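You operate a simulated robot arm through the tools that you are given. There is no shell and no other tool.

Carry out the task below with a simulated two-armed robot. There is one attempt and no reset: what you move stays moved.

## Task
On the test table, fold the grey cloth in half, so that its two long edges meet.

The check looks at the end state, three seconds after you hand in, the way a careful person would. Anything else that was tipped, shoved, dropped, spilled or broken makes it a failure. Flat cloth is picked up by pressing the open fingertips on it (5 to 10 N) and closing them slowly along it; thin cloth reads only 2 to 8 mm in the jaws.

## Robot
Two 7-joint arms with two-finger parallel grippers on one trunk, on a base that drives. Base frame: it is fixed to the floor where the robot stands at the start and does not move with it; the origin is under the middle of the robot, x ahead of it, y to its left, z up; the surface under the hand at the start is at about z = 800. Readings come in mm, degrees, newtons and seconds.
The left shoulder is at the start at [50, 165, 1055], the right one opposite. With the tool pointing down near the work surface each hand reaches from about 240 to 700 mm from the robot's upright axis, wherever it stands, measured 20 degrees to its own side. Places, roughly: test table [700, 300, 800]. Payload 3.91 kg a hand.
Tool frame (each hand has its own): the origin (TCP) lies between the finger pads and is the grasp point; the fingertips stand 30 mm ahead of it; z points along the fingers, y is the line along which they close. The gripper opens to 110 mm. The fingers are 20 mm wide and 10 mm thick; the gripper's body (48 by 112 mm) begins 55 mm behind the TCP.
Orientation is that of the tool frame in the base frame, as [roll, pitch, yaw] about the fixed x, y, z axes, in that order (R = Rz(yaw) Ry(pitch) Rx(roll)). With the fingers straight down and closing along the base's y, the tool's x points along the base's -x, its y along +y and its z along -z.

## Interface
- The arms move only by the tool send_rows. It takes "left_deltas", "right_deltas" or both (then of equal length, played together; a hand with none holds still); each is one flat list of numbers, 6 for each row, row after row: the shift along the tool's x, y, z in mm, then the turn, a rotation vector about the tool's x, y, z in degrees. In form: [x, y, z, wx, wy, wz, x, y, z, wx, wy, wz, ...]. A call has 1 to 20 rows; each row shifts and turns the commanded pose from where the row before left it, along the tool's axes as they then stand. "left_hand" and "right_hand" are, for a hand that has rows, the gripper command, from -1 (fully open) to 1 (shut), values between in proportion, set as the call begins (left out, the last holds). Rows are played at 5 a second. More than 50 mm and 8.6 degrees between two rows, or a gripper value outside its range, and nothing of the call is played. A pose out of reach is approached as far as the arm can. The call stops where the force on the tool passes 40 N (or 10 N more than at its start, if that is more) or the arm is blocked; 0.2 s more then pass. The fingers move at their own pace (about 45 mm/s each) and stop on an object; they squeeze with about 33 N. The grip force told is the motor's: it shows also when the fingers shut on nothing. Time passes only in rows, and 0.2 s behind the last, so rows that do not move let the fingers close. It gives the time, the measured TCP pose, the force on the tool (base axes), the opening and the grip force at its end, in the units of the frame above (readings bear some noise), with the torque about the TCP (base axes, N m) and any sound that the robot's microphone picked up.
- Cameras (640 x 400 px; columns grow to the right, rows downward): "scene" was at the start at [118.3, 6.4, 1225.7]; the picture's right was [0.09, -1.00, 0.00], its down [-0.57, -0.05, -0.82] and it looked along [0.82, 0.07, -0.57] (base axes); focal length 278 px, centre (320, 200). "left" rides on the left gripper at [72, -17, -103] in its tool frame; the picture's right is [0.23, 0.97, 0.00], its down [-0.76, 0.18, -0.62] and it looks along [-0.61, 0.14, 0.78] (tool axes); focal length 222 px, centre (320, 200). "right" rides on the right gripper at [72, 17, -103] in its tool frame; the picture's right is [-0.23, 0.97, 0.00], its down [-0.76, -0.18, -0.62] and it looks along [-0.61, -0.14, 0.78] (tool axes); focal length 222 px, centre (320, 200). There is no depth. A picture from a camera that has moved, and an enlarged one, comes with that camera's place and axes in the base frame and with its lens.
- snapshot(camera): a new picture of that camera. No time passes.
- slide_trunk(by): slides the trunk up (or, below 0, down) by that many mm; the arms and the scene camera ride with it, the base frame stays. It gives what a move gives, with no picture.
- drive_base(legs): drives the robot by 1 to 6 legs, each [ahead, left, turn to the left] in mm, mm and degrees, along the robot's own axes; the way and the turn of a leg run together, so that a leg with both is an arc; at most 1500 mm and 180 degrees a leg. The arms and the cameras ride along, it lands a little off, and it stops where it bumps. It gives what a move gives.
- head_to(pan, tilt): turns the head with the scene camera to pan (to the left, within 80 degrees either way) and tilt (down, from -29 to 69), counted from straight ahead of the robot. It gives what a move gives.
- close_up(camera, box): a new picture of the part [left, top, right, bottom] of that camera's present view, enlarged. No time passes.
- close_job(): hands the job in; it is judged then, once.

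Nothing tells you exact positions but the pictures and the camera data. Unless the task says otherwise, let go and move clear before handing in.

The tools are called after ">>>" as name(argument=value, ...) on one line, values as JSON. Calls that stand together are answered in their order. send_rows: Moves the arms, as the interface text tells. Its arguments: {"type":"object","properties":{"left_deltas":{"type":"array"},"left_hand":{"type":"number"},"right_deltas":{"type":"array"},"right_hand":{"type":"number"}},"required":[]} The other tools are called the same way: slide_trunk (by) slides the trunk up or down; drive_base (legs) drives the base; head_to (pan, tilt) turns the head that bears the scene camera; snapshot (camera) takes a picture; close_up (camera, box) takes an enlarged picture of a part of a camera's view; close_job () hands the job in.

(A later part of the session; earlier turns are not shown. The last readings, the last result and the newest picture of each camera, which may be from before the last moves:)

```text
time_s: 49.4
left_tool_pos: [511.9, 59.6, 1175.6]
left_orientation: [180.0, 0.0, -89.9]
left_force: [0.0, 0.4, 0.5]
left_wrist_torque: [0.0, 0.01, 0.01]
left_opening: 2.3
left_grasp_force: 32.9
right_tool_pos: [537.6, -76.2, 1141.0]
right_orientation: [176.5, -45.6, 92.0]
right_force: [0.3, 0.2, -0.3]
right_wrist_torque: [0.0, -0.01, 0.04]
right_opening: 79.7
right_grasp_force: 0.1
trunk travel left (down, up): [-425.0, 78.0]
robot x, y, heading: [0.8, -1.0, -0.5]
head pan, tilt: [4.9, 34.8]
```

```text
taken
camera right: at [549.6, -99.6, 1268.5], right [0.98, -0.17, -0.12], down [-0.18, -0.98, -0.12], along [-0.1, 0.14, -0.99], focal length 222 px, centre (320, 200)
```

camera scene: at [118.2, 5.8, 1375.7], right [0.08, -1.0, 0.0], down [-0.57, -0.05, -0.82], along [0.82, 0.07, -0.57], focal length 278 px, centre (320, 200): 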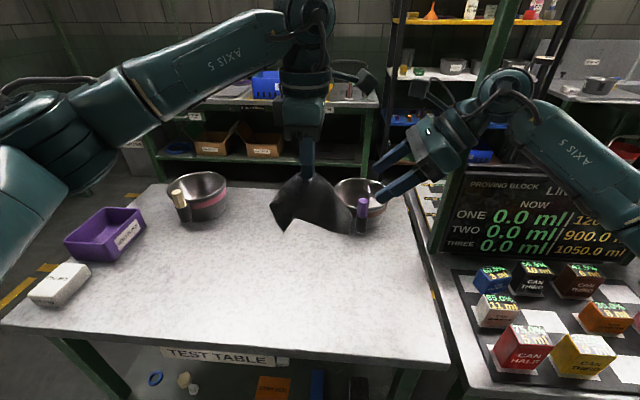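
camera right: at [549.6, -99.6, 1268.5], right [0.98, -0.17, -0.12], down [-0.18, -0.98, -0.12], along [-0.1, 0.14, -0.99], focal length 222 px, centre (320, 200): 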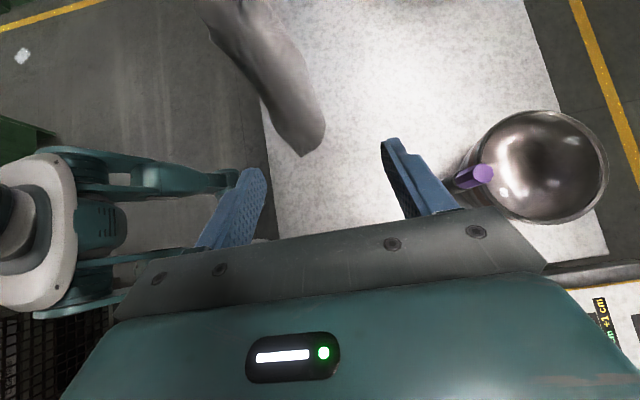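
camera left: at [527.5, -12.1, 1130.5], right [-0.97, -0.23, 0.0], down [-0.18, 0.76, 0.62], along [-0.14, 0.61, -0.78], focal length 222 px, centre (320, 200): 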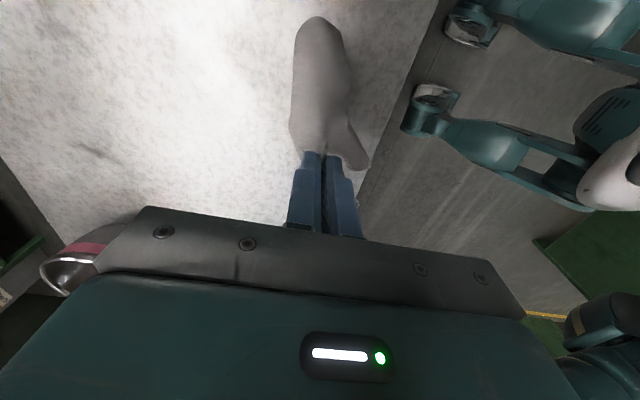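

With plenty of clearance now, I'll tilt the right hand to nearly horizontal here.

>>> send_rows(right_deltas=[0, 0, 0, 0, 7, 0, 0, 0, 0, 0, 7, 0, 0, 0, 0, 0, 7, 0, 0, 0, 0, 0, 7, 0, 0, 0, 0, 0, 7, 0, 0, 0, 0, 0, 0, 0])

>>> snapshot(camera="right")

>>> close_up(camera="scene", box=[240, 140, 400, 240])

```text
time_s: 50.8
left_tool_pos: [511.3, 59.2, 1177.3]
left_orientation: [180.0, 0.0, -90.1]
left_force: [0.0, -0.2, -0.3]
left_wrist_torque: [-0.01, -0.01, -0.01]
left_opening: 2.0
left_grasp_force: 33.6
right_tool_pos: [538.4, -75.8, 1140.1]
right_orientation: [164.8, -80.4, 104.4]
right_force: [-0.3, -1.1, -0.2]
right_wrist_torque: [-0.03, 0.01, -0.01]
right_opening: 79.5
right_grasp_force: 0.0
trunk travel left (down, up): [-425.0, 78.0]
robot x, y, heading: [-0.7, -0.4, -0.1]
head pan, tilt: [4.9, 34.8]
```

```text
taken
camera right: at [550.8, -166.8, 1232.5], right [0.98, -0.05, -0.18], down [-0.16, -0.74, -0.66], along [-0.1, 0.68, -0.73], focal length 222 px, centre (320, 200)
```

right: 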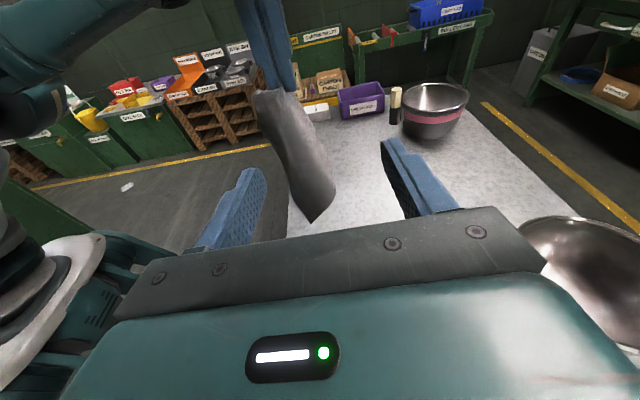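

```text
4.00 times, centred on (320, 190) of scene
camera zoom: at [118.0, 5.8, 1375.7], right [0.08, -1.0, 0.0], down [-0.57, -0.05, -0.82], along [0.82, 0.07, -0.57], focal length 1113 px, centre (320, 240)
```

zoom: 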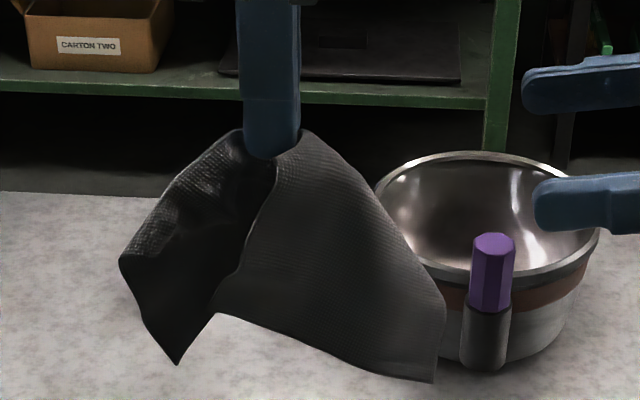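

Tilt reached. For extra clearance of the forearm I'll raise the trunk another 70 mm, then approach the corner in small moves.

>>> slide_trunk(by=70)

>>> send_rows(right_deltas=[-16, -4, 0, 0, 0, 0, -16, -4, 0, 0, 0, 0, -16, -4, 0, 0, 0, 0, -16, -4, 0, 0, 0, 0, -16, -4, 0, 0, 0, 0, -16, -4, 0, 0, 0, 0, 0, 0, 0, 0, 0, 0])

>>> snapshot(camera="scene")

>>> snapshot(camera="right")

```text
time_s: 51.8
left_tool_pos: [510.3, 60.8, 1246.7]
left_orientation: [-179.9, 0.0, -90.2]
left_force: [0.5, 0.6, -0.3]
left_wrist_torque: [0.0, 0.01, 0.02]
left_opening: 2.0
left_grasp_force: 32.7
right_tool_pos: [537.2, -75.2, 1211.9]
right_orientation: [165.1, -80.2, 104.0]
right_force: [-0.2, 0.2, 0.6]
right_wrist_torque: [0.01, 0.0, 0.01]
right_opening: 80.0
right_grasp_force: 0.0
trunk travel left (down, up): [-495.0, 8.0]
robot x, y, heading: [-0.1, 1.2, -0.0]
head pan, tilt: [4.9, 34.8]
```

```text
time_s: 53.4
left_tool_pos: [511.7, 59.7, 1246.8]
left_orientation: [179.9, -0.1, -90.1]
left_force: [0.2, 0.4, 0.8]
left_wrist_torque: [0.0, 0.03, 0.04]
left_opening: 2.2
left_grasp_force: 33.1
right_tool_pos: [517.9, -92.9, 1114.9]
right_orientation: [165.1, -80.3, 104.1]
right_force: [-0.2, -0.8, -1.5]
right_wrist_torque: [0.02, 0.0, 0.03]
right_opening: 79.8
right_grasp_force: 0.0
trunk travel left (down, up): [-495.0, 8.0]
robot x, y, heading: [-1.8, 1.3, -0.1]
head pan, tilt: [4.9, 34.8]
```

```text
taken
camera scene: at [118.0, 5.9, 1445.7], right [0.08, -1.0, 0.0], down [-0.57, -0.05, -0.82], along [0.82, 0.07, -0.57], focal length 278 px, centre (320, 200)
```

scene: 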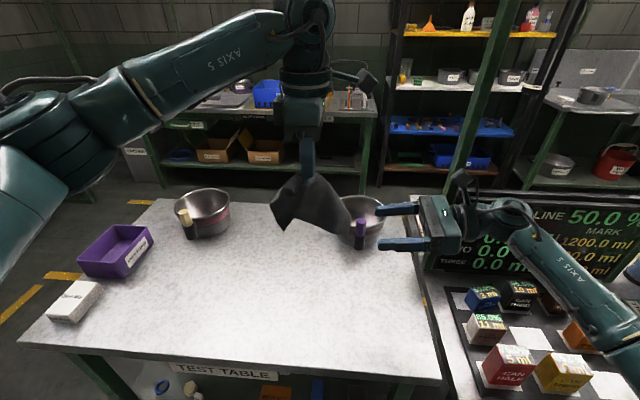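

```text
taken
camera right: at [530.2, -182.8, 1207.4], right [0.98, -0.05, -0.18], down [-0.16, -0.74, -0.66], along [-0.1, 0.67, -0.73], focal length 222 px, centre (320, 200)
```

right: 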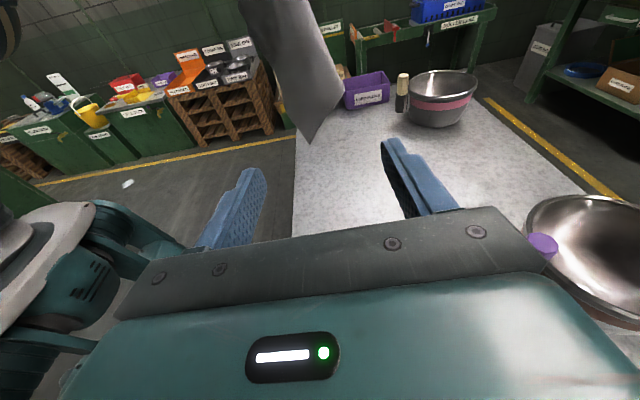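

The corner is straight ahead of the open fingers, at about (510, −12, 1097). I'll advance along the fingers in two stages.

>>> send_rows(right_deltas=[0, -2.5, 20, 0, 0, 0, 0, -2.5, 20, 0, 0, 0, 0, -2.5, 20, 0, 0, 0, 0, 0, 0, 0, 0, 0])

>>> snapshot(camera="right")

>>> close_up(camera="scene", box=[240, 140, 480, 290])

```text
time_s: 54.4
left_tool_pos: [511.1, 59.4, 1245.1]
left_orientation: [180.0, 0.0, -90.1]
left_force: [0.0, 0.9, 0.1]
left_wrist_torque: [0.04, -0.01, 0.02]
left_opening: 2.1
left_grasp_force: 33.2
right_tool_pos: [511.3, -33.0, 1106.0]
right_orientation: [164.8, -80.3, 104.2]
right_force: [-0.1, 0.3, 0.0]
right_wrist_torque: [-0.02, 0.03, 0.01]
right_opening: 79.8
right_grasp_force: 0.1
trunk travel left (down, up): [-495.0, 8.0]
robot x, y, heading: [0.2, 2.1, -0.0]
head pan, tilt: [4.9, 34.8]
```

```text
taken
camera right: at [524.0, -123.6, 1197.5], right [0.98, -0.05, -0.18], down [-0.16, -0.74, -0.66], along [-0.1, 0.67, -0.73], focal length 222 px, centre (320, 200)
```

right: 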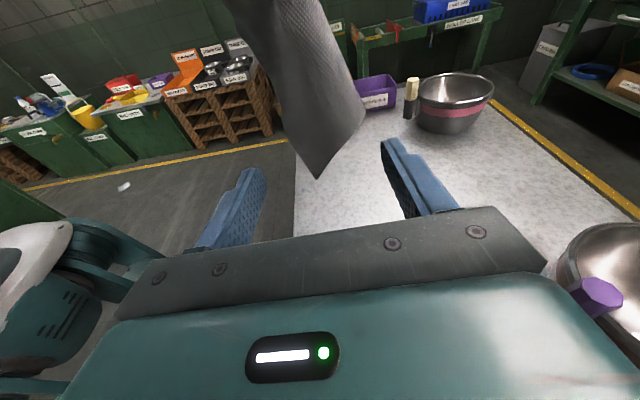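

```text
2.67 times, centred on (360, 215) of scene
camera zoom: at [118.0, 5.6, 1445.7], right [0.08, -1.0, 0.0], down [-0.57, -0.05, -0.82], along [0.82, 0.07, -0.57], focal length 742 px, centre (213, 160)
```

zoom: 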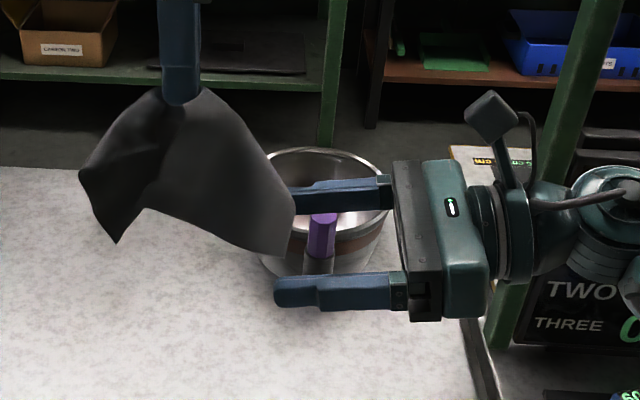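

The corner hangs right between the fingers. I'll advance 32 mm more and close.

>>> send_rows(right_deltas=[0, 0, 16, 0, 0, 0, 0, 0, 16, 0, 0, 0, 0, 0, 0, 0, 0, 0])

>>> close_up(camera="right", box=[160, 50, 480, 250])

>>> close_up(camera="scene", box=[240, 140, 480, 290])

```text
time_s: 55.2
left_tool_pos: [510.4, 58.0, 1246.5]
left_orientation: [180.0, 0.1, -90.1]
left_force: [-0.1, -0.1, 0.2]
left_wrist_torque: [0.04, -0.02, 0.06]
left_opening: 2.1
left_grasp_force: 32.9
right_tool_pos: [511.6, -1.9, 1099.6]
right_orientation: [165.2, -80.2, 104.2]
right_force: [0.6, 0.1, -0.3]
right_wrist_torque: [-0.02, -0.02, -0.02]
right_opening: 79.8
right_grasp_force: 0.1
trunk travel left (down, up): [-495.0, 8.0]
robot x, y, heading: [-0.3, 1.5, 0.1]
head pan, tilt: [4.9, 34.8]
```

```text
2.00 times, centred on (320, 150) of right
camera zoom: at [524.7, -91.5, 1191.7], right [0.98, -0.05, -0.18], down [-0.16, -0.74, -0.66], along [-0.1, 0.67, -0.73], focal length 444 px, centre (320, 300)
```

zoom: 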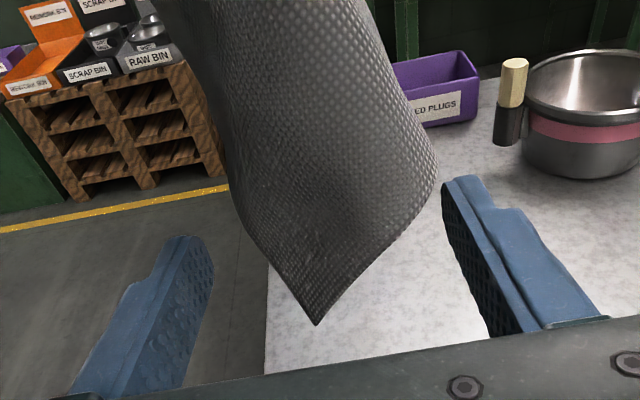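

```text
2.67 times, centred on (360, 215) of scene
camera zoom: at [118.0, 5.7, 1445.7], right [0.08, -1.0, 0.0], down [-0.57, -0.05, -0.82], along [0.82, 0.07, -0.57], focal length 742 px, centre (213, 160)
```

zoom: 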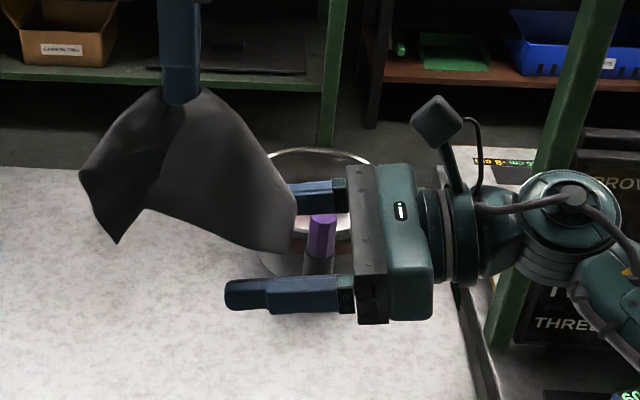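

The corner sits squarely between the fingers. I'll close the right hand.

>>> send_rows(right_deltas=[0, 0, 0, 0, 0, 0, 0, 0, 0, 0, 0, 0, 0, 0, 0, 0, 0, 0, 0, 0, 0, 0, 0, 0, 0, 0, 0, 0, 0, 0, 0, 0, 0, 0, 0, 0, 0, 0, 0, 0, 0, 0], right_hand=1)

>>> close_up(camera="right", box=[160, 50, 480, 250])

>>> close_up(camera="scene", box=[240, 140, 400, 240])

```text
time_s: 56.8
left_tool_pos: [511.1, 60.3, 1246.7]
left_orientation: [-179.9, 0.0, -90.1]
left_force: [0.1, -0.5, -0.4]
left_wrist_torque: [-0.01, 0.01, 0.03]
left_opening: 2.1
left_grasp_force: 33.3
right_tool_pos: [511.8, -0.4, 1100.1]
right_orientation: [165.2, -80.3, 104.2]
right_force: [0.3, -0.3, -1.0]
right_wrist_torque: [0.0, 0.03, 0.02]
right_opening: 1.8
right_grasp_force: 32.6
trunk travel left (down, up): [-495.0, 8.0]
robot x, y, heading: [0.2, 2.9, 0.1]
head pan, tilt: [4.9, 34.8]
```

```text
2.00 times, centred on (320, 150) of right
camera zoom: at [524.6, -91.6, 1191.7], right [0.98, -0.05, -0.18], down [-0.16, -0.74, -0.66], along [-0.1, 0.67, -0.73], focal length 444 px, centre (320, 300)
```

zoom: 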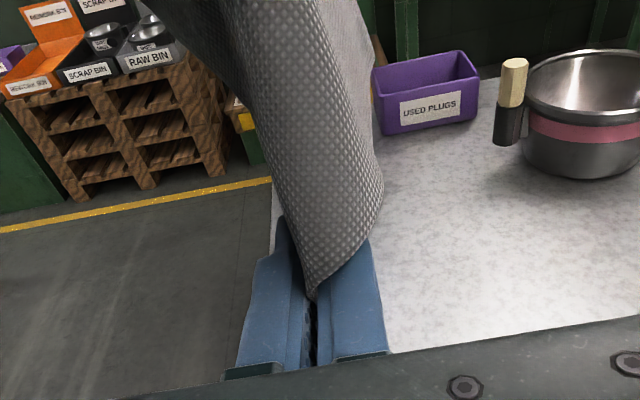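

```text
4.00 times, centred on (320, 190) of scene
camera zoom: at [118.0, 5.8, 1445.7], right [0.08, -1.0, 0.0], down [-0.57, -0.05, -0.82], along [0.82, 0.07, -0.57], focal length 1113 px, centre (320, 240)
```

zoom: 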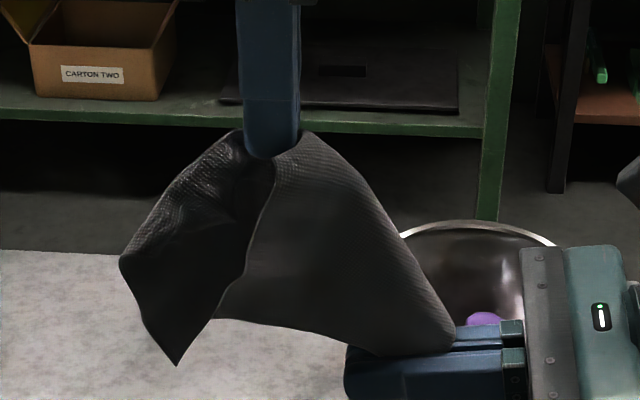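

Both hands now hold the cloth: left on the near edge, right on the far-right corner. Plan: let it hang from the right hand's corner, take the far-left corner with the left hand, and so get the whole far long edge stretched between the hands. First I tilt the right hand back to 45°.

>>> send_rows(right_deltas=[0, 0, 0, 0, -7, 0, 0, 0, 0, 0, -7, 0, 0, 0, 0, 0, -7, 0, 0, 0, 0, 0, -7, 0, 0, 0, 0, 0, -7, 0, 0, 0, 0, 0, 0, 0])

>>> snapshot(camera="scene")

>>> close_up(camera="scene", box=[240, 140, 400, 240])

```text
time_s: 58.2
left_tool_pos: [512.2, 58.7, 1246.5]
left_orientation: [180.0, -0.1, -90.2]
left_force: [0.3, -0.2, 0.3]
left_wrist_torque: [-0.04, 0.0, 0.01]
left_opening: 2.0
left_grasp_force: 33.2
right_tool_pos: [512.2, -2.2, 1099.8]
right_orientation: [176.4, -45.6, 91.9]
right_force: [1.0, 0.6, 0.9]
right_wrist_torque: [0.04, 0.01, 0.0]
right_opening: 1.7
right_grasp_force: 32.8
trunk travel left (down, up): [-495.0, 8.0]
robot x, y, heading: [0.4, -3.8, 0.2]
head pan, tilt: [4.9, 34.8]
```

```text
taken
camera scene: at [118.1, 5.6, 1445.7], right [0.08, -1.0, 0.0], down [-0.57, -0.05, -0.82], along [0.82, 0.07, -0.57], focal length 278 px, centre (320, 200)
```

scene: 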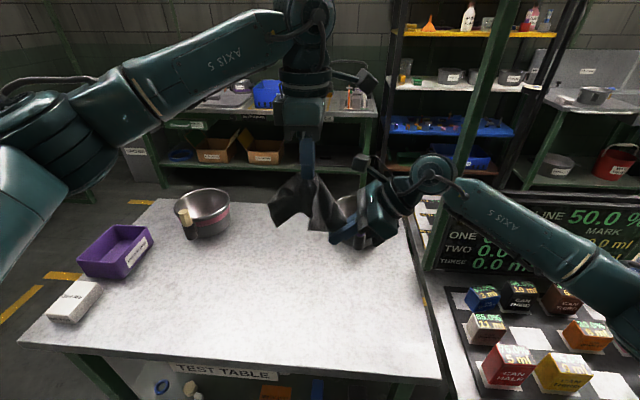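

```text
4.00 times, centred on (320, 190) of scene
camera zoom: at [118.1, 5.6, 1445.7], right [0.08, -1.0, 0.0], down [-0.57, -0.05, -0.82], along [0.82, 0.07, -0.57], focal length 1113 px, centre (320, 240)
```

zoom: 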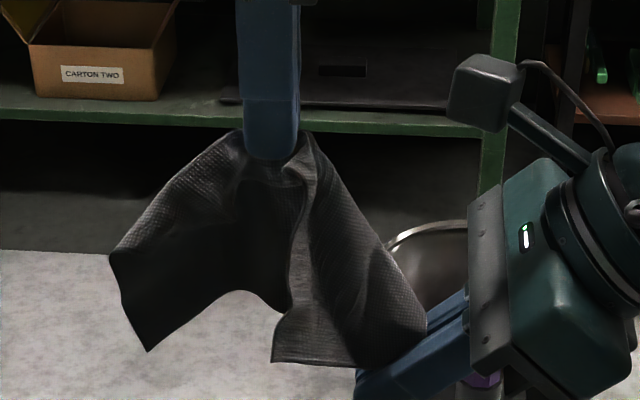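

The corner grip holds. Now I'll open the left hand to let the cloth hang from the right hand, and lift the left hand clear.

>>> send_rows(left_deltas=[0, 0, 0, 0, 0, 0, 0, 0, 0, 0, 0, 0, 0, 0, -10, 0, 0, 0, 0, 0, -20, 0, 0, 0, -20, 0, -20, 0, 0, 0, -20, 0, 0, 0, 0, 0, -20, 0, 0, 0, 0, 0, -20, 0, 0, 0, 0, 0, -20, 0, 0, 0, 0, 0, 0, 0, 0, 0, 0, 0, 0, 0, 0, 0, 0, 0], left_hand=0.2)

>>> snapshot(camera="scene")

>>> close_up(camera="scene", box=[240, 140, 432, 260])

>>> snapshot(camera="right")

>>> snapshot(camera="left")

```text
time_s: 60.6
left_tool_pos: [511.1, 160.4, 1296.4]
left_orientation: [-179.9, 0.0, -90.1]
left_force: [-0.1, -0.3, -0.3]
left_wrist_torque: [0.0, 0.02, 0.04]
left_opening: 44.1
left_grasp_force: 0.0
right_tool_pos: [512.4, -0.1, 1100.8]
right_orientation: [176.4, -45.7, 92.0]
right_force: [0.2, 0.2, 0.1]
right_wrist_torque: [0.01, -0.01, 0.01]
right_opening: 1.9
right_grasp_force: 32.9
trunk travel left (down, up): [-495.0, 8.0]
robot x, y, heading: [2.0, 1.1, -0.0]
head pan, tilt: [4.9, 34.8]
```

```text
taken
camera scene: at [118.0, 6.0, 1445.7], right [0.08, -1.0, 0.0], down [-0.57, -0.05, -0.82], along [0.82, 0.07, -0.57], focal length 278 px, centre (320, 200)
```

scene: 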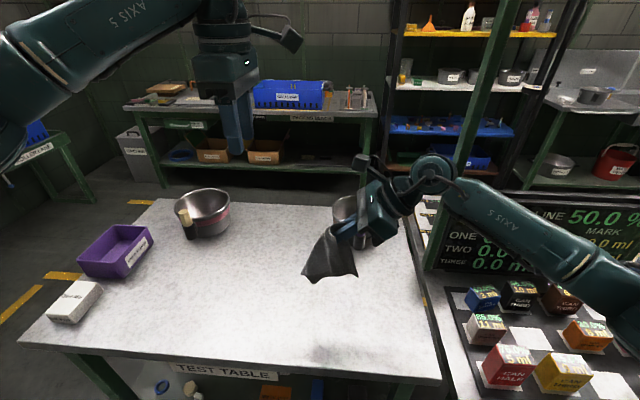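

```text
3.33 times, centred on (336, 200) of scene
camera zoom: at [118.0, 6.0, 1445.7], right [0.08, -1.0, 0.0], down [-0.57, -0.05, -0.82], along [0.82, 0.07, -0.57], focal length 927 px, centre (267, 200)
```

zoom: 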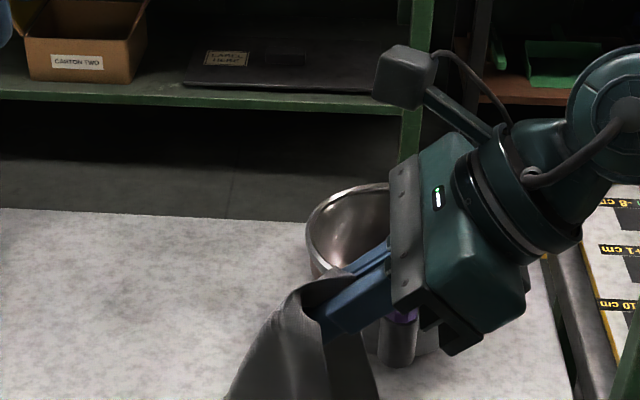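

```text
taken
camera right: at [524.2, -24.4, 1227.3], right [0.98, -0.17, -0.12], down [-0.18, -0.98, -0.12], along [-0.1, 0.14, -0.99], focal length 222 px, centre (320, 200)
```

right: 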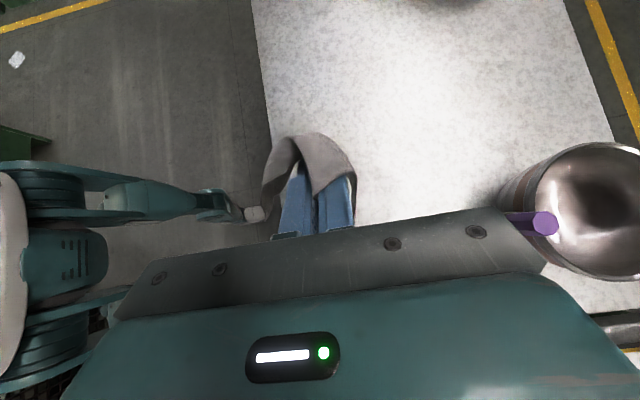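

```text
taken
camera left: at [526.5, 88.3, 1400.6], right [-0.97, -0.23, 0.0], down [-0.18, 0.76, 0.62], along [-0.14, 0.61, -0.78], focal length 222 px, centre (320, 200)
```

left: 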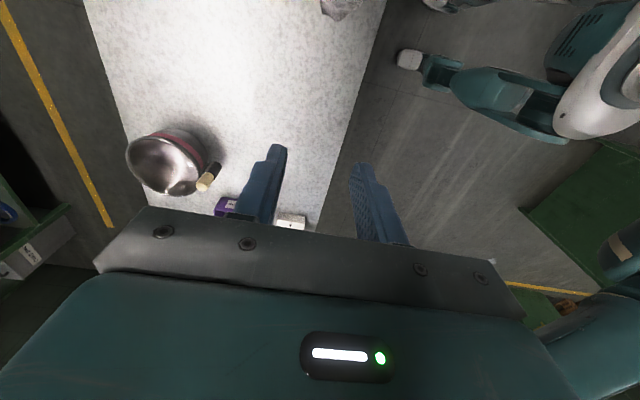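

The cloth now hangs from the right hand. I'll zoom on it to find the far-left corner.

>>> close_up(camera="scene", box=[280, 210, 408, 290])

>>> close_up(camera="right", box=[240, 110, 400, 260])

>>> close_up(camera="left", box=[260, 0, 420, 100])

```text
5.00 times, centred on (344, 250) of scene
camera zoom: at [118.0, 6.0, 1445.7], right [0.08, -1.0, 0.0], down [-0.57, -0.05, -0.82], along [0.82, 0.07, -0.57], focal length 1391 px, centre (200, -50)
```

zoom: 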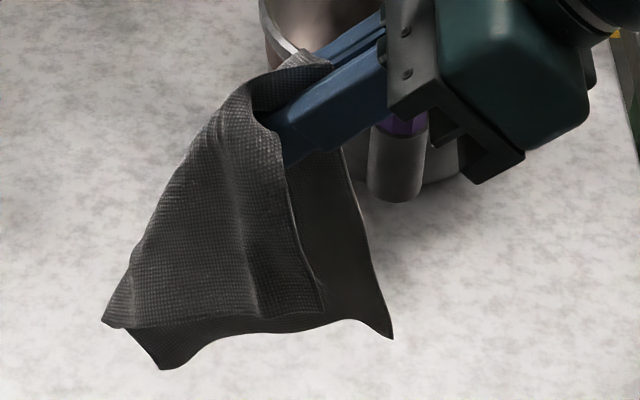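

```text
2.67 times, centred on (320, 185) of right
camera zoom: at [524.2, -24.4, 1227.3], right [0.98, -0.17, -0.12], down [-0.18, -0.98, -0.12], along [-0.1, 0.14, -0.99], focal length 592 px, centre (320, 240)
```

zoom: 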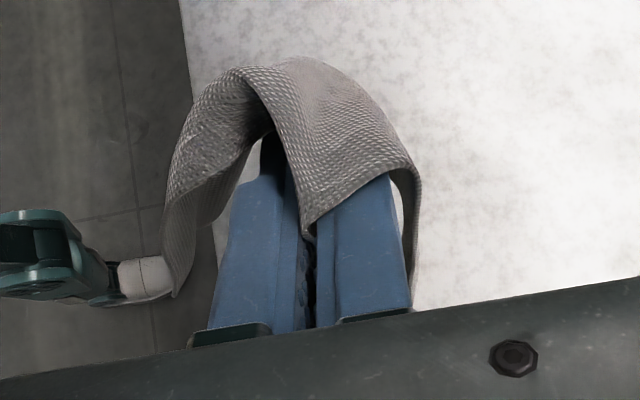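

```text
4.00 times, centred on (340, 50) of left
camera zoom: at [526.5, 88.3, 1400.6], right [-0.97, -0.23, 0.0], down [-0.18, 0.76, 0.62], along [-0.14, 0.61, -0.78], focal length 888 px, centre (240, 800)
```

zoom: 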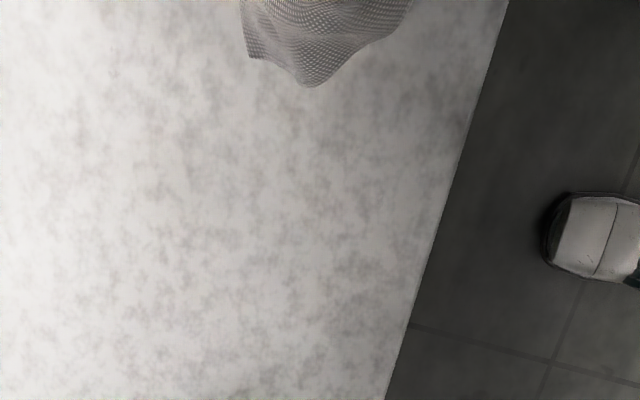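

The cloth drapes over both sides of the right fingertips, and I need a view from the left. I'll tilt the left hand so its camera looks toward the right hand.

>>> send_rows(left_deltas=[-4, 0, 0, 0, 7, 0, -4, 0, 0, 0, 7, 0, -4, 0, 0, 0, 7, 0, -4, 0, 0, 0, 7, 0, -4, 0, 0, 0, 7, 0, -4, 0, 0, 0, 7, 0, 0, 0, 0, 0, 7, 0, 0, 0, 0, 0, 7, 0, 0, 0, 0, 0, 7, 0, 0, 0, 0, 0, 7, 0, 0, 0, 0, 0, 0, 0])

>>> snapshot(camera="left")

>>> snapshot(camera="scene")

```text
time_s: 63.0
left_tool_pos: [511.8, 181.5, 1289.3]
left_orientation: [-179.6, -70.1, -90.2]
left_force: [0.9, -0.8, -1.0]
left_wrist_torque: [0.0, 0.03, 0.01]
left_opening: 43.7
left_grasp_force: 0.0
right_tool_pos: [511.7, -1.1, 1100.0]
right_orientation: [176.5, -45.6, 92.0]
right_force: [-0.6, -0.9, -0.4]
right_wrist_torque: [0.0, 0.0, -0.03]
right_opening: 1.8
right_grasp_force: 32.5
trunk travel left (down, up): [-495.0, 8.0]
robot x, y, heading: [-0.7, 0.2, -0.1]
head pan, tilt: [4.9, 34.8]
```

```text
taken
camera left: at [527.8, 254.1, 1393.5], right [-0.97, -0.08, 0.21], down [-0.18, 0.85, -0.5], along [-0.14, -0.53, -0.84], focal length 222 px, centre (320, 200)
```

left: 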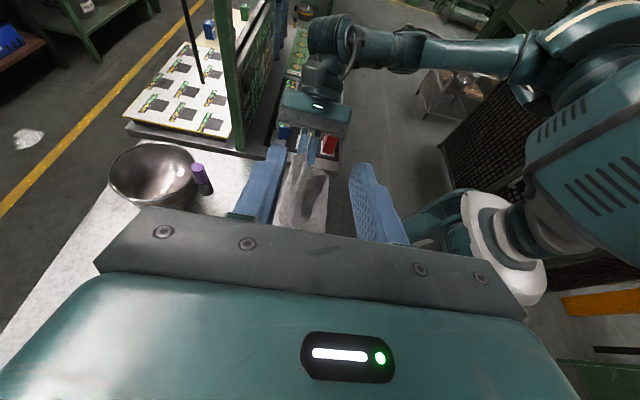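

```text
taken
camera scene: at [117.9, 5.6, 1445.7], right [0.08, -1.0, 0.0], down [-0.57, -0.05, -0.82], along [0.82, 0.07, -0.57], focal length 278 px, centre (320, 200)
```

scene: 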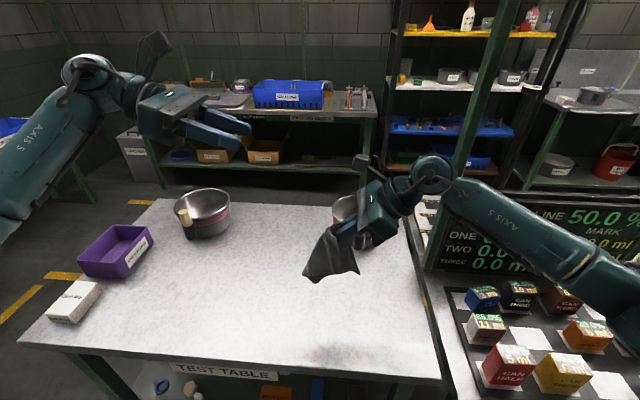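

The left arm tilts well. I'll lower the left hand so its camera can see the hanging cloth from the left side.

>>> send_rows(left_deltas=[-24.7, 0, 5.4, 0, 0, 0, -24.7, 0, 5.4, 0, 0, 0, -24.7, 0, 5.4, 0, 0, 0, -24.7, 0, 5.4, 0, 0, 0, -24.7, 0, 5.4, 0, 0, 0, -24.7, 0, 5.4, 0, 0, 0, 0, 0, 0, 0, 0, 0])

>>> snapshot(camera="left")

>>> close_up(camera="left", box=[220, 60, 420, 230])

>>> snapshot(camera="scene")

```text
time_s: 64.6
left_tool_pos: [512.0, 203.9, 1137.1]
left_orientation: [-179.9, -70.1, -90.2]
left_force: [0.1, 0.6, -0.7]
left_wrist_torque: [0.0, -0.01, 0.0]
left_opening: 44.0
left_grasp_force: 0.0
right_tool_pos: [512.7, -0.9, 1100.3]
right_orientation: [176.4, -45.7, 92.0]
right_force: [0.0, -0.2, 0.5]
right_wrist_torque: [0.0, 0.0, -0.01]
right_opening: 2.2
right_grasp_force: 32.9
trunk travel left (down, up): [-495.0, 8.0]
robot x, y, heading: [1.1, 0.5, -0.3]
head pan, tilt: [4.9, 34.8]
```

```text
taken
camera left: at [528.3, 276.0, 1241.8], right [-0.97, -0.08, 0.21], down [-0.18, 0.85, -0.5], along [-0.14, -0.53, -0.84], focal length 222 px, centre (320, 200)
```

left: 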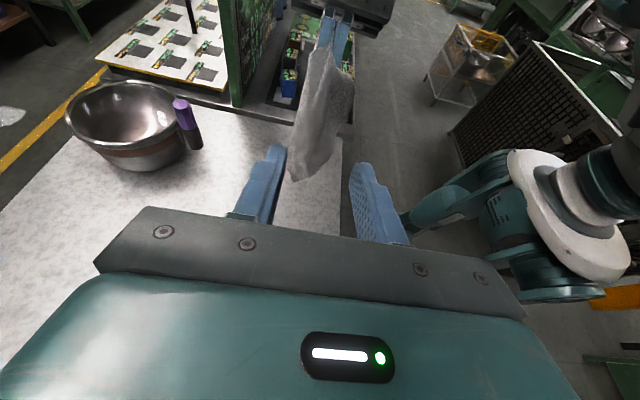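

```text
2.35 times, centred on (320, 145) of left
camera zoom: at [528.3, 276.0, 1241.8], right [-0.97, -0.08, 0.21], down [-0.18, 0.85, -0.5], along [-0.14, -0.53, -0.84], focal length 523 px, centre (320, 329)
```

zoom: 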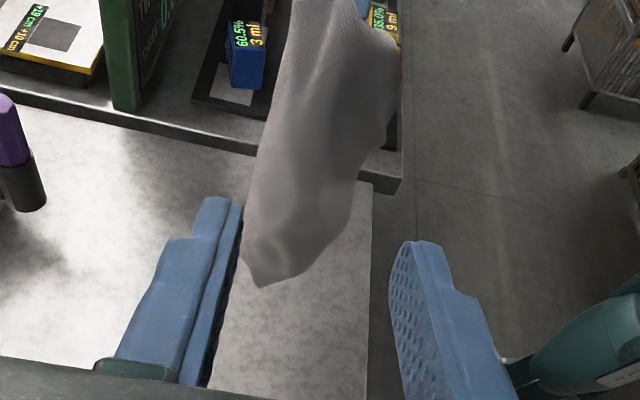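

```text
taken
camera scene: at [117.9, 5.7, 1445.7], right [0.08, -1.0, 0.0], down [-0.57, -0.05, -0.82], along [0.82, 0.07, -0.57], focal length 278 px, centre (320, 200)
```

scene: 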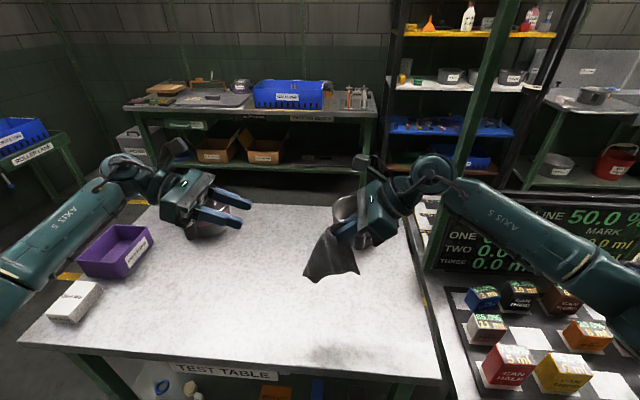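

Triangulating: near-left corner at (522, 57, 935), far-left at about (545, −45, 938), near-right in front. If I point the right hand straight down, the cloth should hang flat along its diagonal with the far-left corner sticking out to the left, where the left hand can take it.

>>> send_rows(right_deltas=[0, 0, 0, 0, -6.5, 0, 0, 0, 0, 0, -6.5, 0, 0, 0, 0, 0, -6.5, 0, 0, 0, 0, 0, -6.5, 0, 0, 0, 0, 0, -6.5, 0, 0, 0, 0, 0, -6.5, 0, 0, 0, 0, 0, -6.5, 0, 0, 0, 0, 0, 0, 0, 0, 0, 0, 0, 0, 0, 0, 0, 0, 0, 0, 0])

>>> close_up(camera="scene", box=[240, 200, 432, 320])

>>> close_up(camera="left", box=[220, 0, 460, 230])

>>> snapshot(camera="right")

```text
time_s: 66.8
left_tool_pos: [510.6, 202.9, 1137.5]
left_orientation: [-180.0, -70.0, -90.1]
left_force: [-0.8, -0.6, 0.3]
left_wrist_torque: [-0.02, 0.0, 0.02]
left_opening: 43.8
left_grasp_force: 0.0
right_tool_pos: [511.8, -0.5, 1100.0]
right_orientation: [177.5, -0.2, 89.4]
right_force: [0.3, 0.2, -0.2]
right_wrist_torque: [-0.01, 0.01, 0.03]
right_opening: 2.0
right_grasp_force: 33.2
trunk travel left (down, up): [-495.0, 8.0]
robot x, y, heading: [0.2, -1.7, -0.3]
head pan, tilt: [4.9, 34.8]
```

```text
3.33 times, centred on (336, 260) of scene
camera zoom: at [118.0, 5.7, 1445.7], right [0.08, -1.0, 0.0], down [-0.57, -0.05, -0.82], along [0.82, 0.07, -0.57], focal length 927 px, centre (267, 0)
```

zoom: 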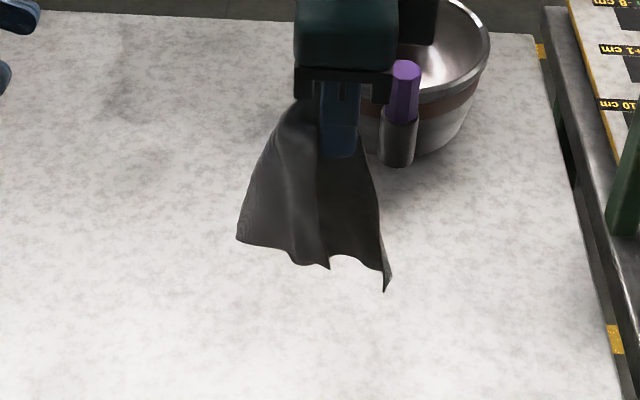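

```text
1.74 times, centred on (340, 115) of left
camera zoom: at [528.4, 275.8, 1242.0], right [-0.97, -0.08, 0.21], down [-0.18, 0.85, -0.5], along [-0.14, -0.53, -0.84], focal length 386 px, centre (285, 348)
```

zoom: 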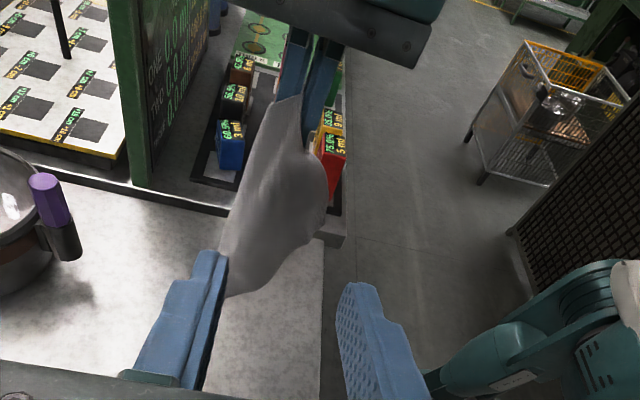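

```text
taken
camera right: at [526.1, 70.8, 1206.6], right [0.97, -0.24, 0.04], down [-0.21, -0.76, 0.61], along [-0.11, -0.6, -0.79], focal length 222 px, centre (320, 200)
```

right: 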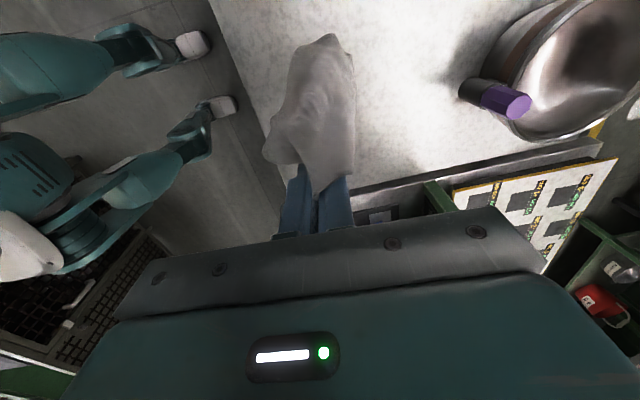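

Hanging flat from this corner doesn't work: the sheet leaves the fingers sideways. I'll instead lay the cloth on the table by lowering while drawing the right hand away, then straighten corners there. First, the left hand returns upright and clear.

>>> send_rows(left_deltas=[5, 0, -6, 0, -7, 0, 5, 0, -6, 0, -7, 0, 5, 0, -6, 0, -7, 0, 5, 0, -6, 0, -7, 0, 0, 0, -6, 0, -7, 0, 0, 0, -6, 0, -7, 0, 0, 0, -6, 0, -7, 0, 0, 0, -6, 0, -7, 0, 0, 0, -6, 0, -7, 0, 0, 0, -6, 0, -7, 0, 0, 0, 0, 0, 0, 0])

>>> snapshot(camera="scene")

```text
time_s: 69.2
left_tool_pos: [511.6, 227.6, 1200.9]
left_orientation: [-179.9, 0.1, -90.0]
left_force: [0.7, 0.1, -0.3]
left_wrist_torque: [-0.03, 0.0, 0.02]
left_opening: 44.1
left_grasp_force: 0.2
right_tool_pos: [512.7, -2.0, 1099.8]
right_orientation: [177.6, -0.1, 89.4]
right_force: [-0.4, 0.6, 0.3]
right_wrist_torque: [0.0, -0.01, -0.01]
right_opening: 1.9
right_grasp_force: 33.1
trunk travel left (down, up): [-495.0, 8.0]
robot x, y, heading: [-0.2, -2.8, -0.2]
head pan, tilt: [4.9, 34.8]
```

```text
taken
camera scene: at [118.0, 6.1, 1445.7], right [0.08, -1.0, 0.0], down [-0.57, -0.05, -0.82], along [0.82, 0.07, -0.57], focal length 278 px, centre (320, 200)
```

scene: 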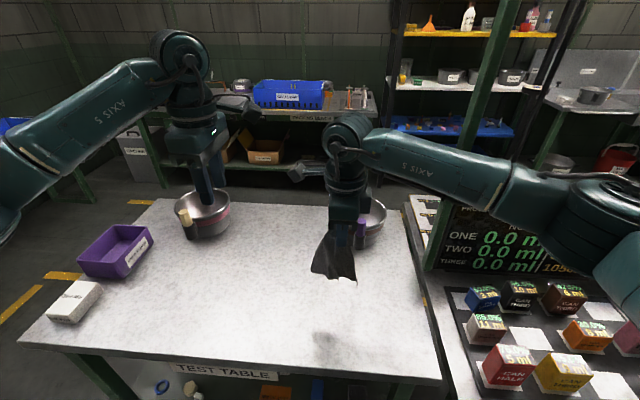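

Left is clear. I'll move the right hand a bit to the left and forward, then lower the trunk so the cloth's bottom just reaches the table.

>>> send_rows(right_deltas=[12, 6, 0, 0, 0, 0, 12, 6, 0, 0, 0, 0, 12, 6, 0, 0, 0, 0, 12, 6, 0, 0, 0, 0, 0, 0, 0, 0, 0, 0])

>>> slide_trunk(by=-140)

>>> close_up(camera="scene", box=[220, 190, 412, 310])

>>> snapshot(camera="right")

```text
time_s: 70.4
left_tool_pos: [512.3, 225.7, 1199.9]
left_orientation: [180.0, -0.1, -90.1]
left_force: [-1.2, 0.5, -0.5]
left_wrist_torque: [0.02, 0.03, 0.03]
left_opening: 43.8
left_grasp_force: 0.0
right_tool_pos: [538.0, 45.1, 1101.1]
right_orientation: [177.5, 0.0, 89.4]
right_force: [-1.0, 0.0, 0.4]
right_wrist_torque: [0.02, 0.04, -0.01]
right_opening: 1.6
right_grasp_force: 32.6
trunk travel left (down, up): [-495.0, 8.0]
robot x, y, heading: [2.6, -0.5, -0.1]
head pan, tilt: [4.9, 34.8]
```

```text
time_s: 72.1
left_tool_pos: [511.5, 226.1, 1060.4]
left_orientation: [-180.0, -0.1, -90.1]
left_force: [0.3, -0.6, -0.7]
left_wrist_torque: [-0.03, -0.04, -0.02]
left_opening: 44.0
left_grasp_force: 0.1
right_tool_pos: [536.1, 45.8, 961.5]
right_orientation: [177.5, -0.1, 89.4]
right_force: [-0.7, 0.0, 0.8]
right_wrist_torque: [-0.02, 0.01, 0.02]
right_opening: 2.1
right_grasp_force: 32.8
trunk travel left (down, up): [-355.0, 148.0]
robot x, y, heading: [-1.0, 2.5, -0.2]
head pan, tilt: [4.9, 34.8]
```

```text
3.33 times, centred on (316, 250) of scene
camera zoom: at [117.9, 5.8, 1305.8], right [0.08, -1.0, 0.0], down [-0.57, -0.05, -0.82], along [0.82, 0.07, -0.57], focal length 927 px, centre (333, 33)
```

zoom: 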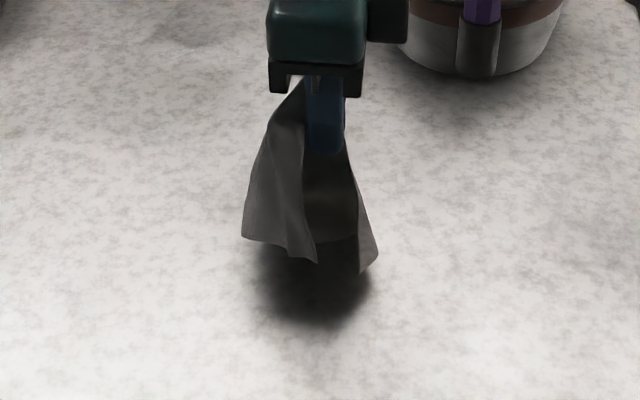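

```text
taken
camera right: at [550.6, 118.2, 1068.4], right [0.97, -0.24, 0.04], down [-0.21, -0.76, 0.61], along [-0.11, -0.6, -0.79], focal length 222 px, centre (320, 200)
```

right: 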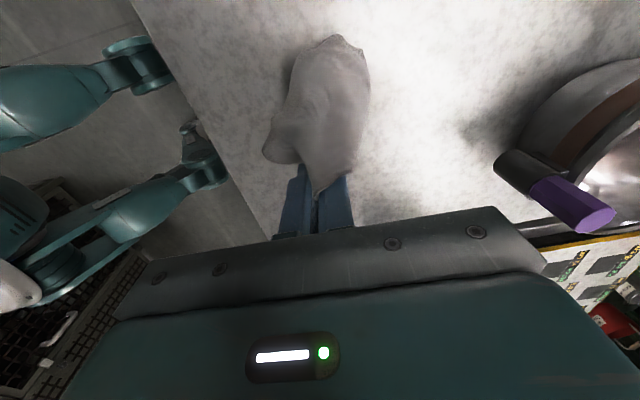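

The cloth bottom is about to touch. I'll draw the hand to the right (−y) while lowering so the cloth trails out on the table.

>>> send_rows(right_deltas=[0, 0, 10, 0, 0, 0, -4, 0, 10, 0, 0, 0, -10, 0, 8, 0, 0, 0, -12, 0, 8, 0, 0, 0, -12, 0, 8, 0, 0, 0, -12, 0, 8, 0, 0, 0, -12, 0, 8, 0, 0, 0, -12, 0, 8, 0, 0, 0, 0, 0, 0, 0, 0, 0])

>>> close_up(camera="scene", box=[220, 190, 412, 310])

>>> snapshot(camera="right")

```text
time_s: 74.1
left_tool_pos: [511.5, 227.6, 1060.5]
left_orientation: [-179.9, 0.0, -90.1]
left_force: [-0.3, 0.8, -0.3]
left_wrist_torque: [-0.02, 0.0, 0.01]
left_opening: 43.9
left_grasp_force: 0.1
right_tool_pos: [540.2, -26.8, 893.6]
right_orientation: [177.5, 0.0, 89.5]
right_force: [0.0, -0.2, -0.3]
right_wrist_torque: [0.01, -0.01, 0.01]
right_opening: 1.9
right_grasp_force: 33.1
trunk travel left (down, up): [-355.0, 148.0]
robot x, y, heading: [3.1, 2.0, -0.3]
head pan, tilt: [4.9, 34.8]
```

```text
3.33 times, centred on (316, 250) of scene
camera zoom: at [118.0, 5.9, 1305.7], right [0.08, -1.0, 0.0], down [-0.57, -0.05, -0.82], along [0.82, 0.07, -0.57], focal length 927 px, centre (333, 33)
```

zoom: 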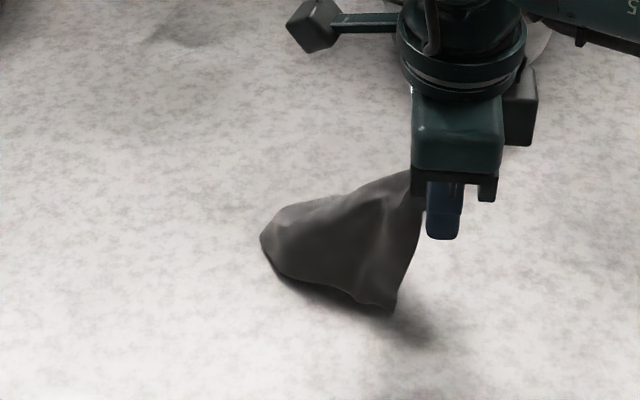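

```text
taken
camera right: at [552.5, 44.7, 999.8], right [0.97, -0.24, 0.04], down [-0.21, -0.76, 0.61], along [-0.11, -0.6, -0.79], focal length 222 px, centre (320, 200)
```

right: 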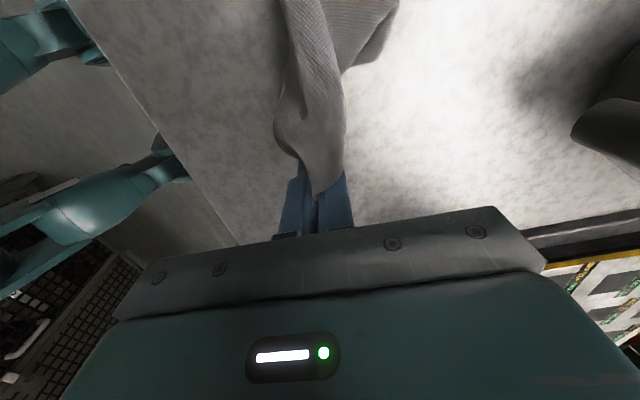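

It trails nicely to the left, with both side panels spreading outward. I'll keep going down to the table.

>>> send_rows(right_deltas=[-12, 0, 7, 0, 0, 0, -12, 0, 7, 0, 0, 0, -12, 0, 7, 0, 0, 0, -12, 0, 7, 0, 0, 0, -12, 0, 7, 0, 0, 0, -10, 0, 7, 0, 0, 0, -8, 0, 6, 0, 0, 0, 0, 0, 0, 0, 0, 0])

>>> close_up(camera="scene", box=[220, 180, 460, 330])

>>> snapshot(camera="right")

>>> snapshot(camera="left")

```text
time_s: 75.9
left_tool_pos: [511.3, 226.2, 1059.6]
left_orientation: [-179.9, 0.1, -90.1]
left_force: [-0.5, 1.0, -0.6]
left_wrist_torque: [-0.01, 0.01, 0.0]
left_opening: 44.1
left_grasp_force: 0.0
right_tool_pos: [540.0, -104.9, 846.1]
right_orientation: [177.5, -0.1, 89.5]
right_force: [0.2, 0.0, -0.4]
right_wrist_torque: [-0.01, 0.04, -0.02]
right_opening: 1.8
right_grasp_force: 32.9
trunk travel left (down, up): [-355.0, 148.0]
robot x, y, heading: [1.1, 2.7, -0.0]
head pan, tilt: [4.9, 34.8]
```

```text
2.67 times, centred on (340, 255) of scene
camera zoom: at [118.0, 5.8, 1305.7], right [0.08, -1.0, 0.0], down [-0.57, -0.05, -0.82], along [0.82, 0.07, -0.57], focal length 742 px, centre (267, 53)
```

zoom: 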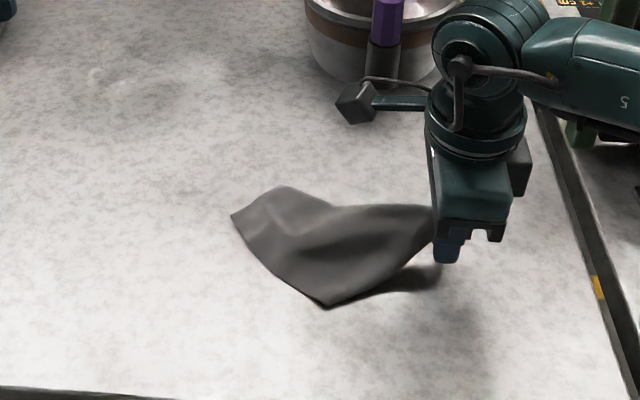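

```text
taken
camera right: at [553.9, -33.7, 952.1], right [0.97, -0.24, 0.04], down [-0.21, -0.76, 0.61], along [-0.11, -0.6, -0.79], focal length 222 px, centre (320, 200)
```

right: 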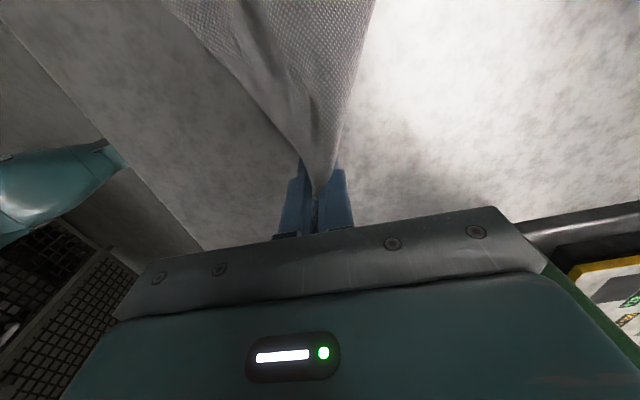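

```text
taken
camera left: at [527.3, 154.1, 1164.5], right [-0.97, -0.23, 0.0], down [-0.18, 0.76, 0.62], along [-0.14, 0.61, -0.78], focal length 222 px, centre (320, 200)
```

left: 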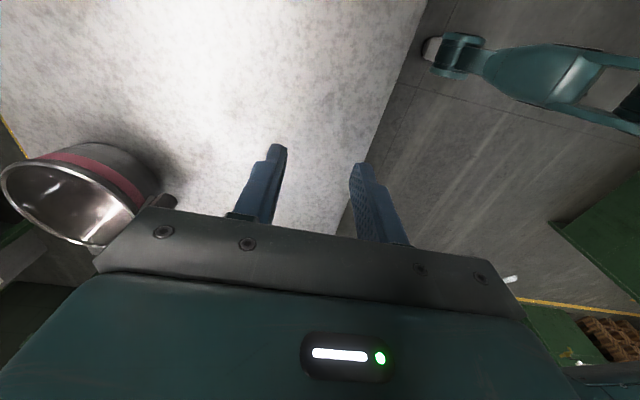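

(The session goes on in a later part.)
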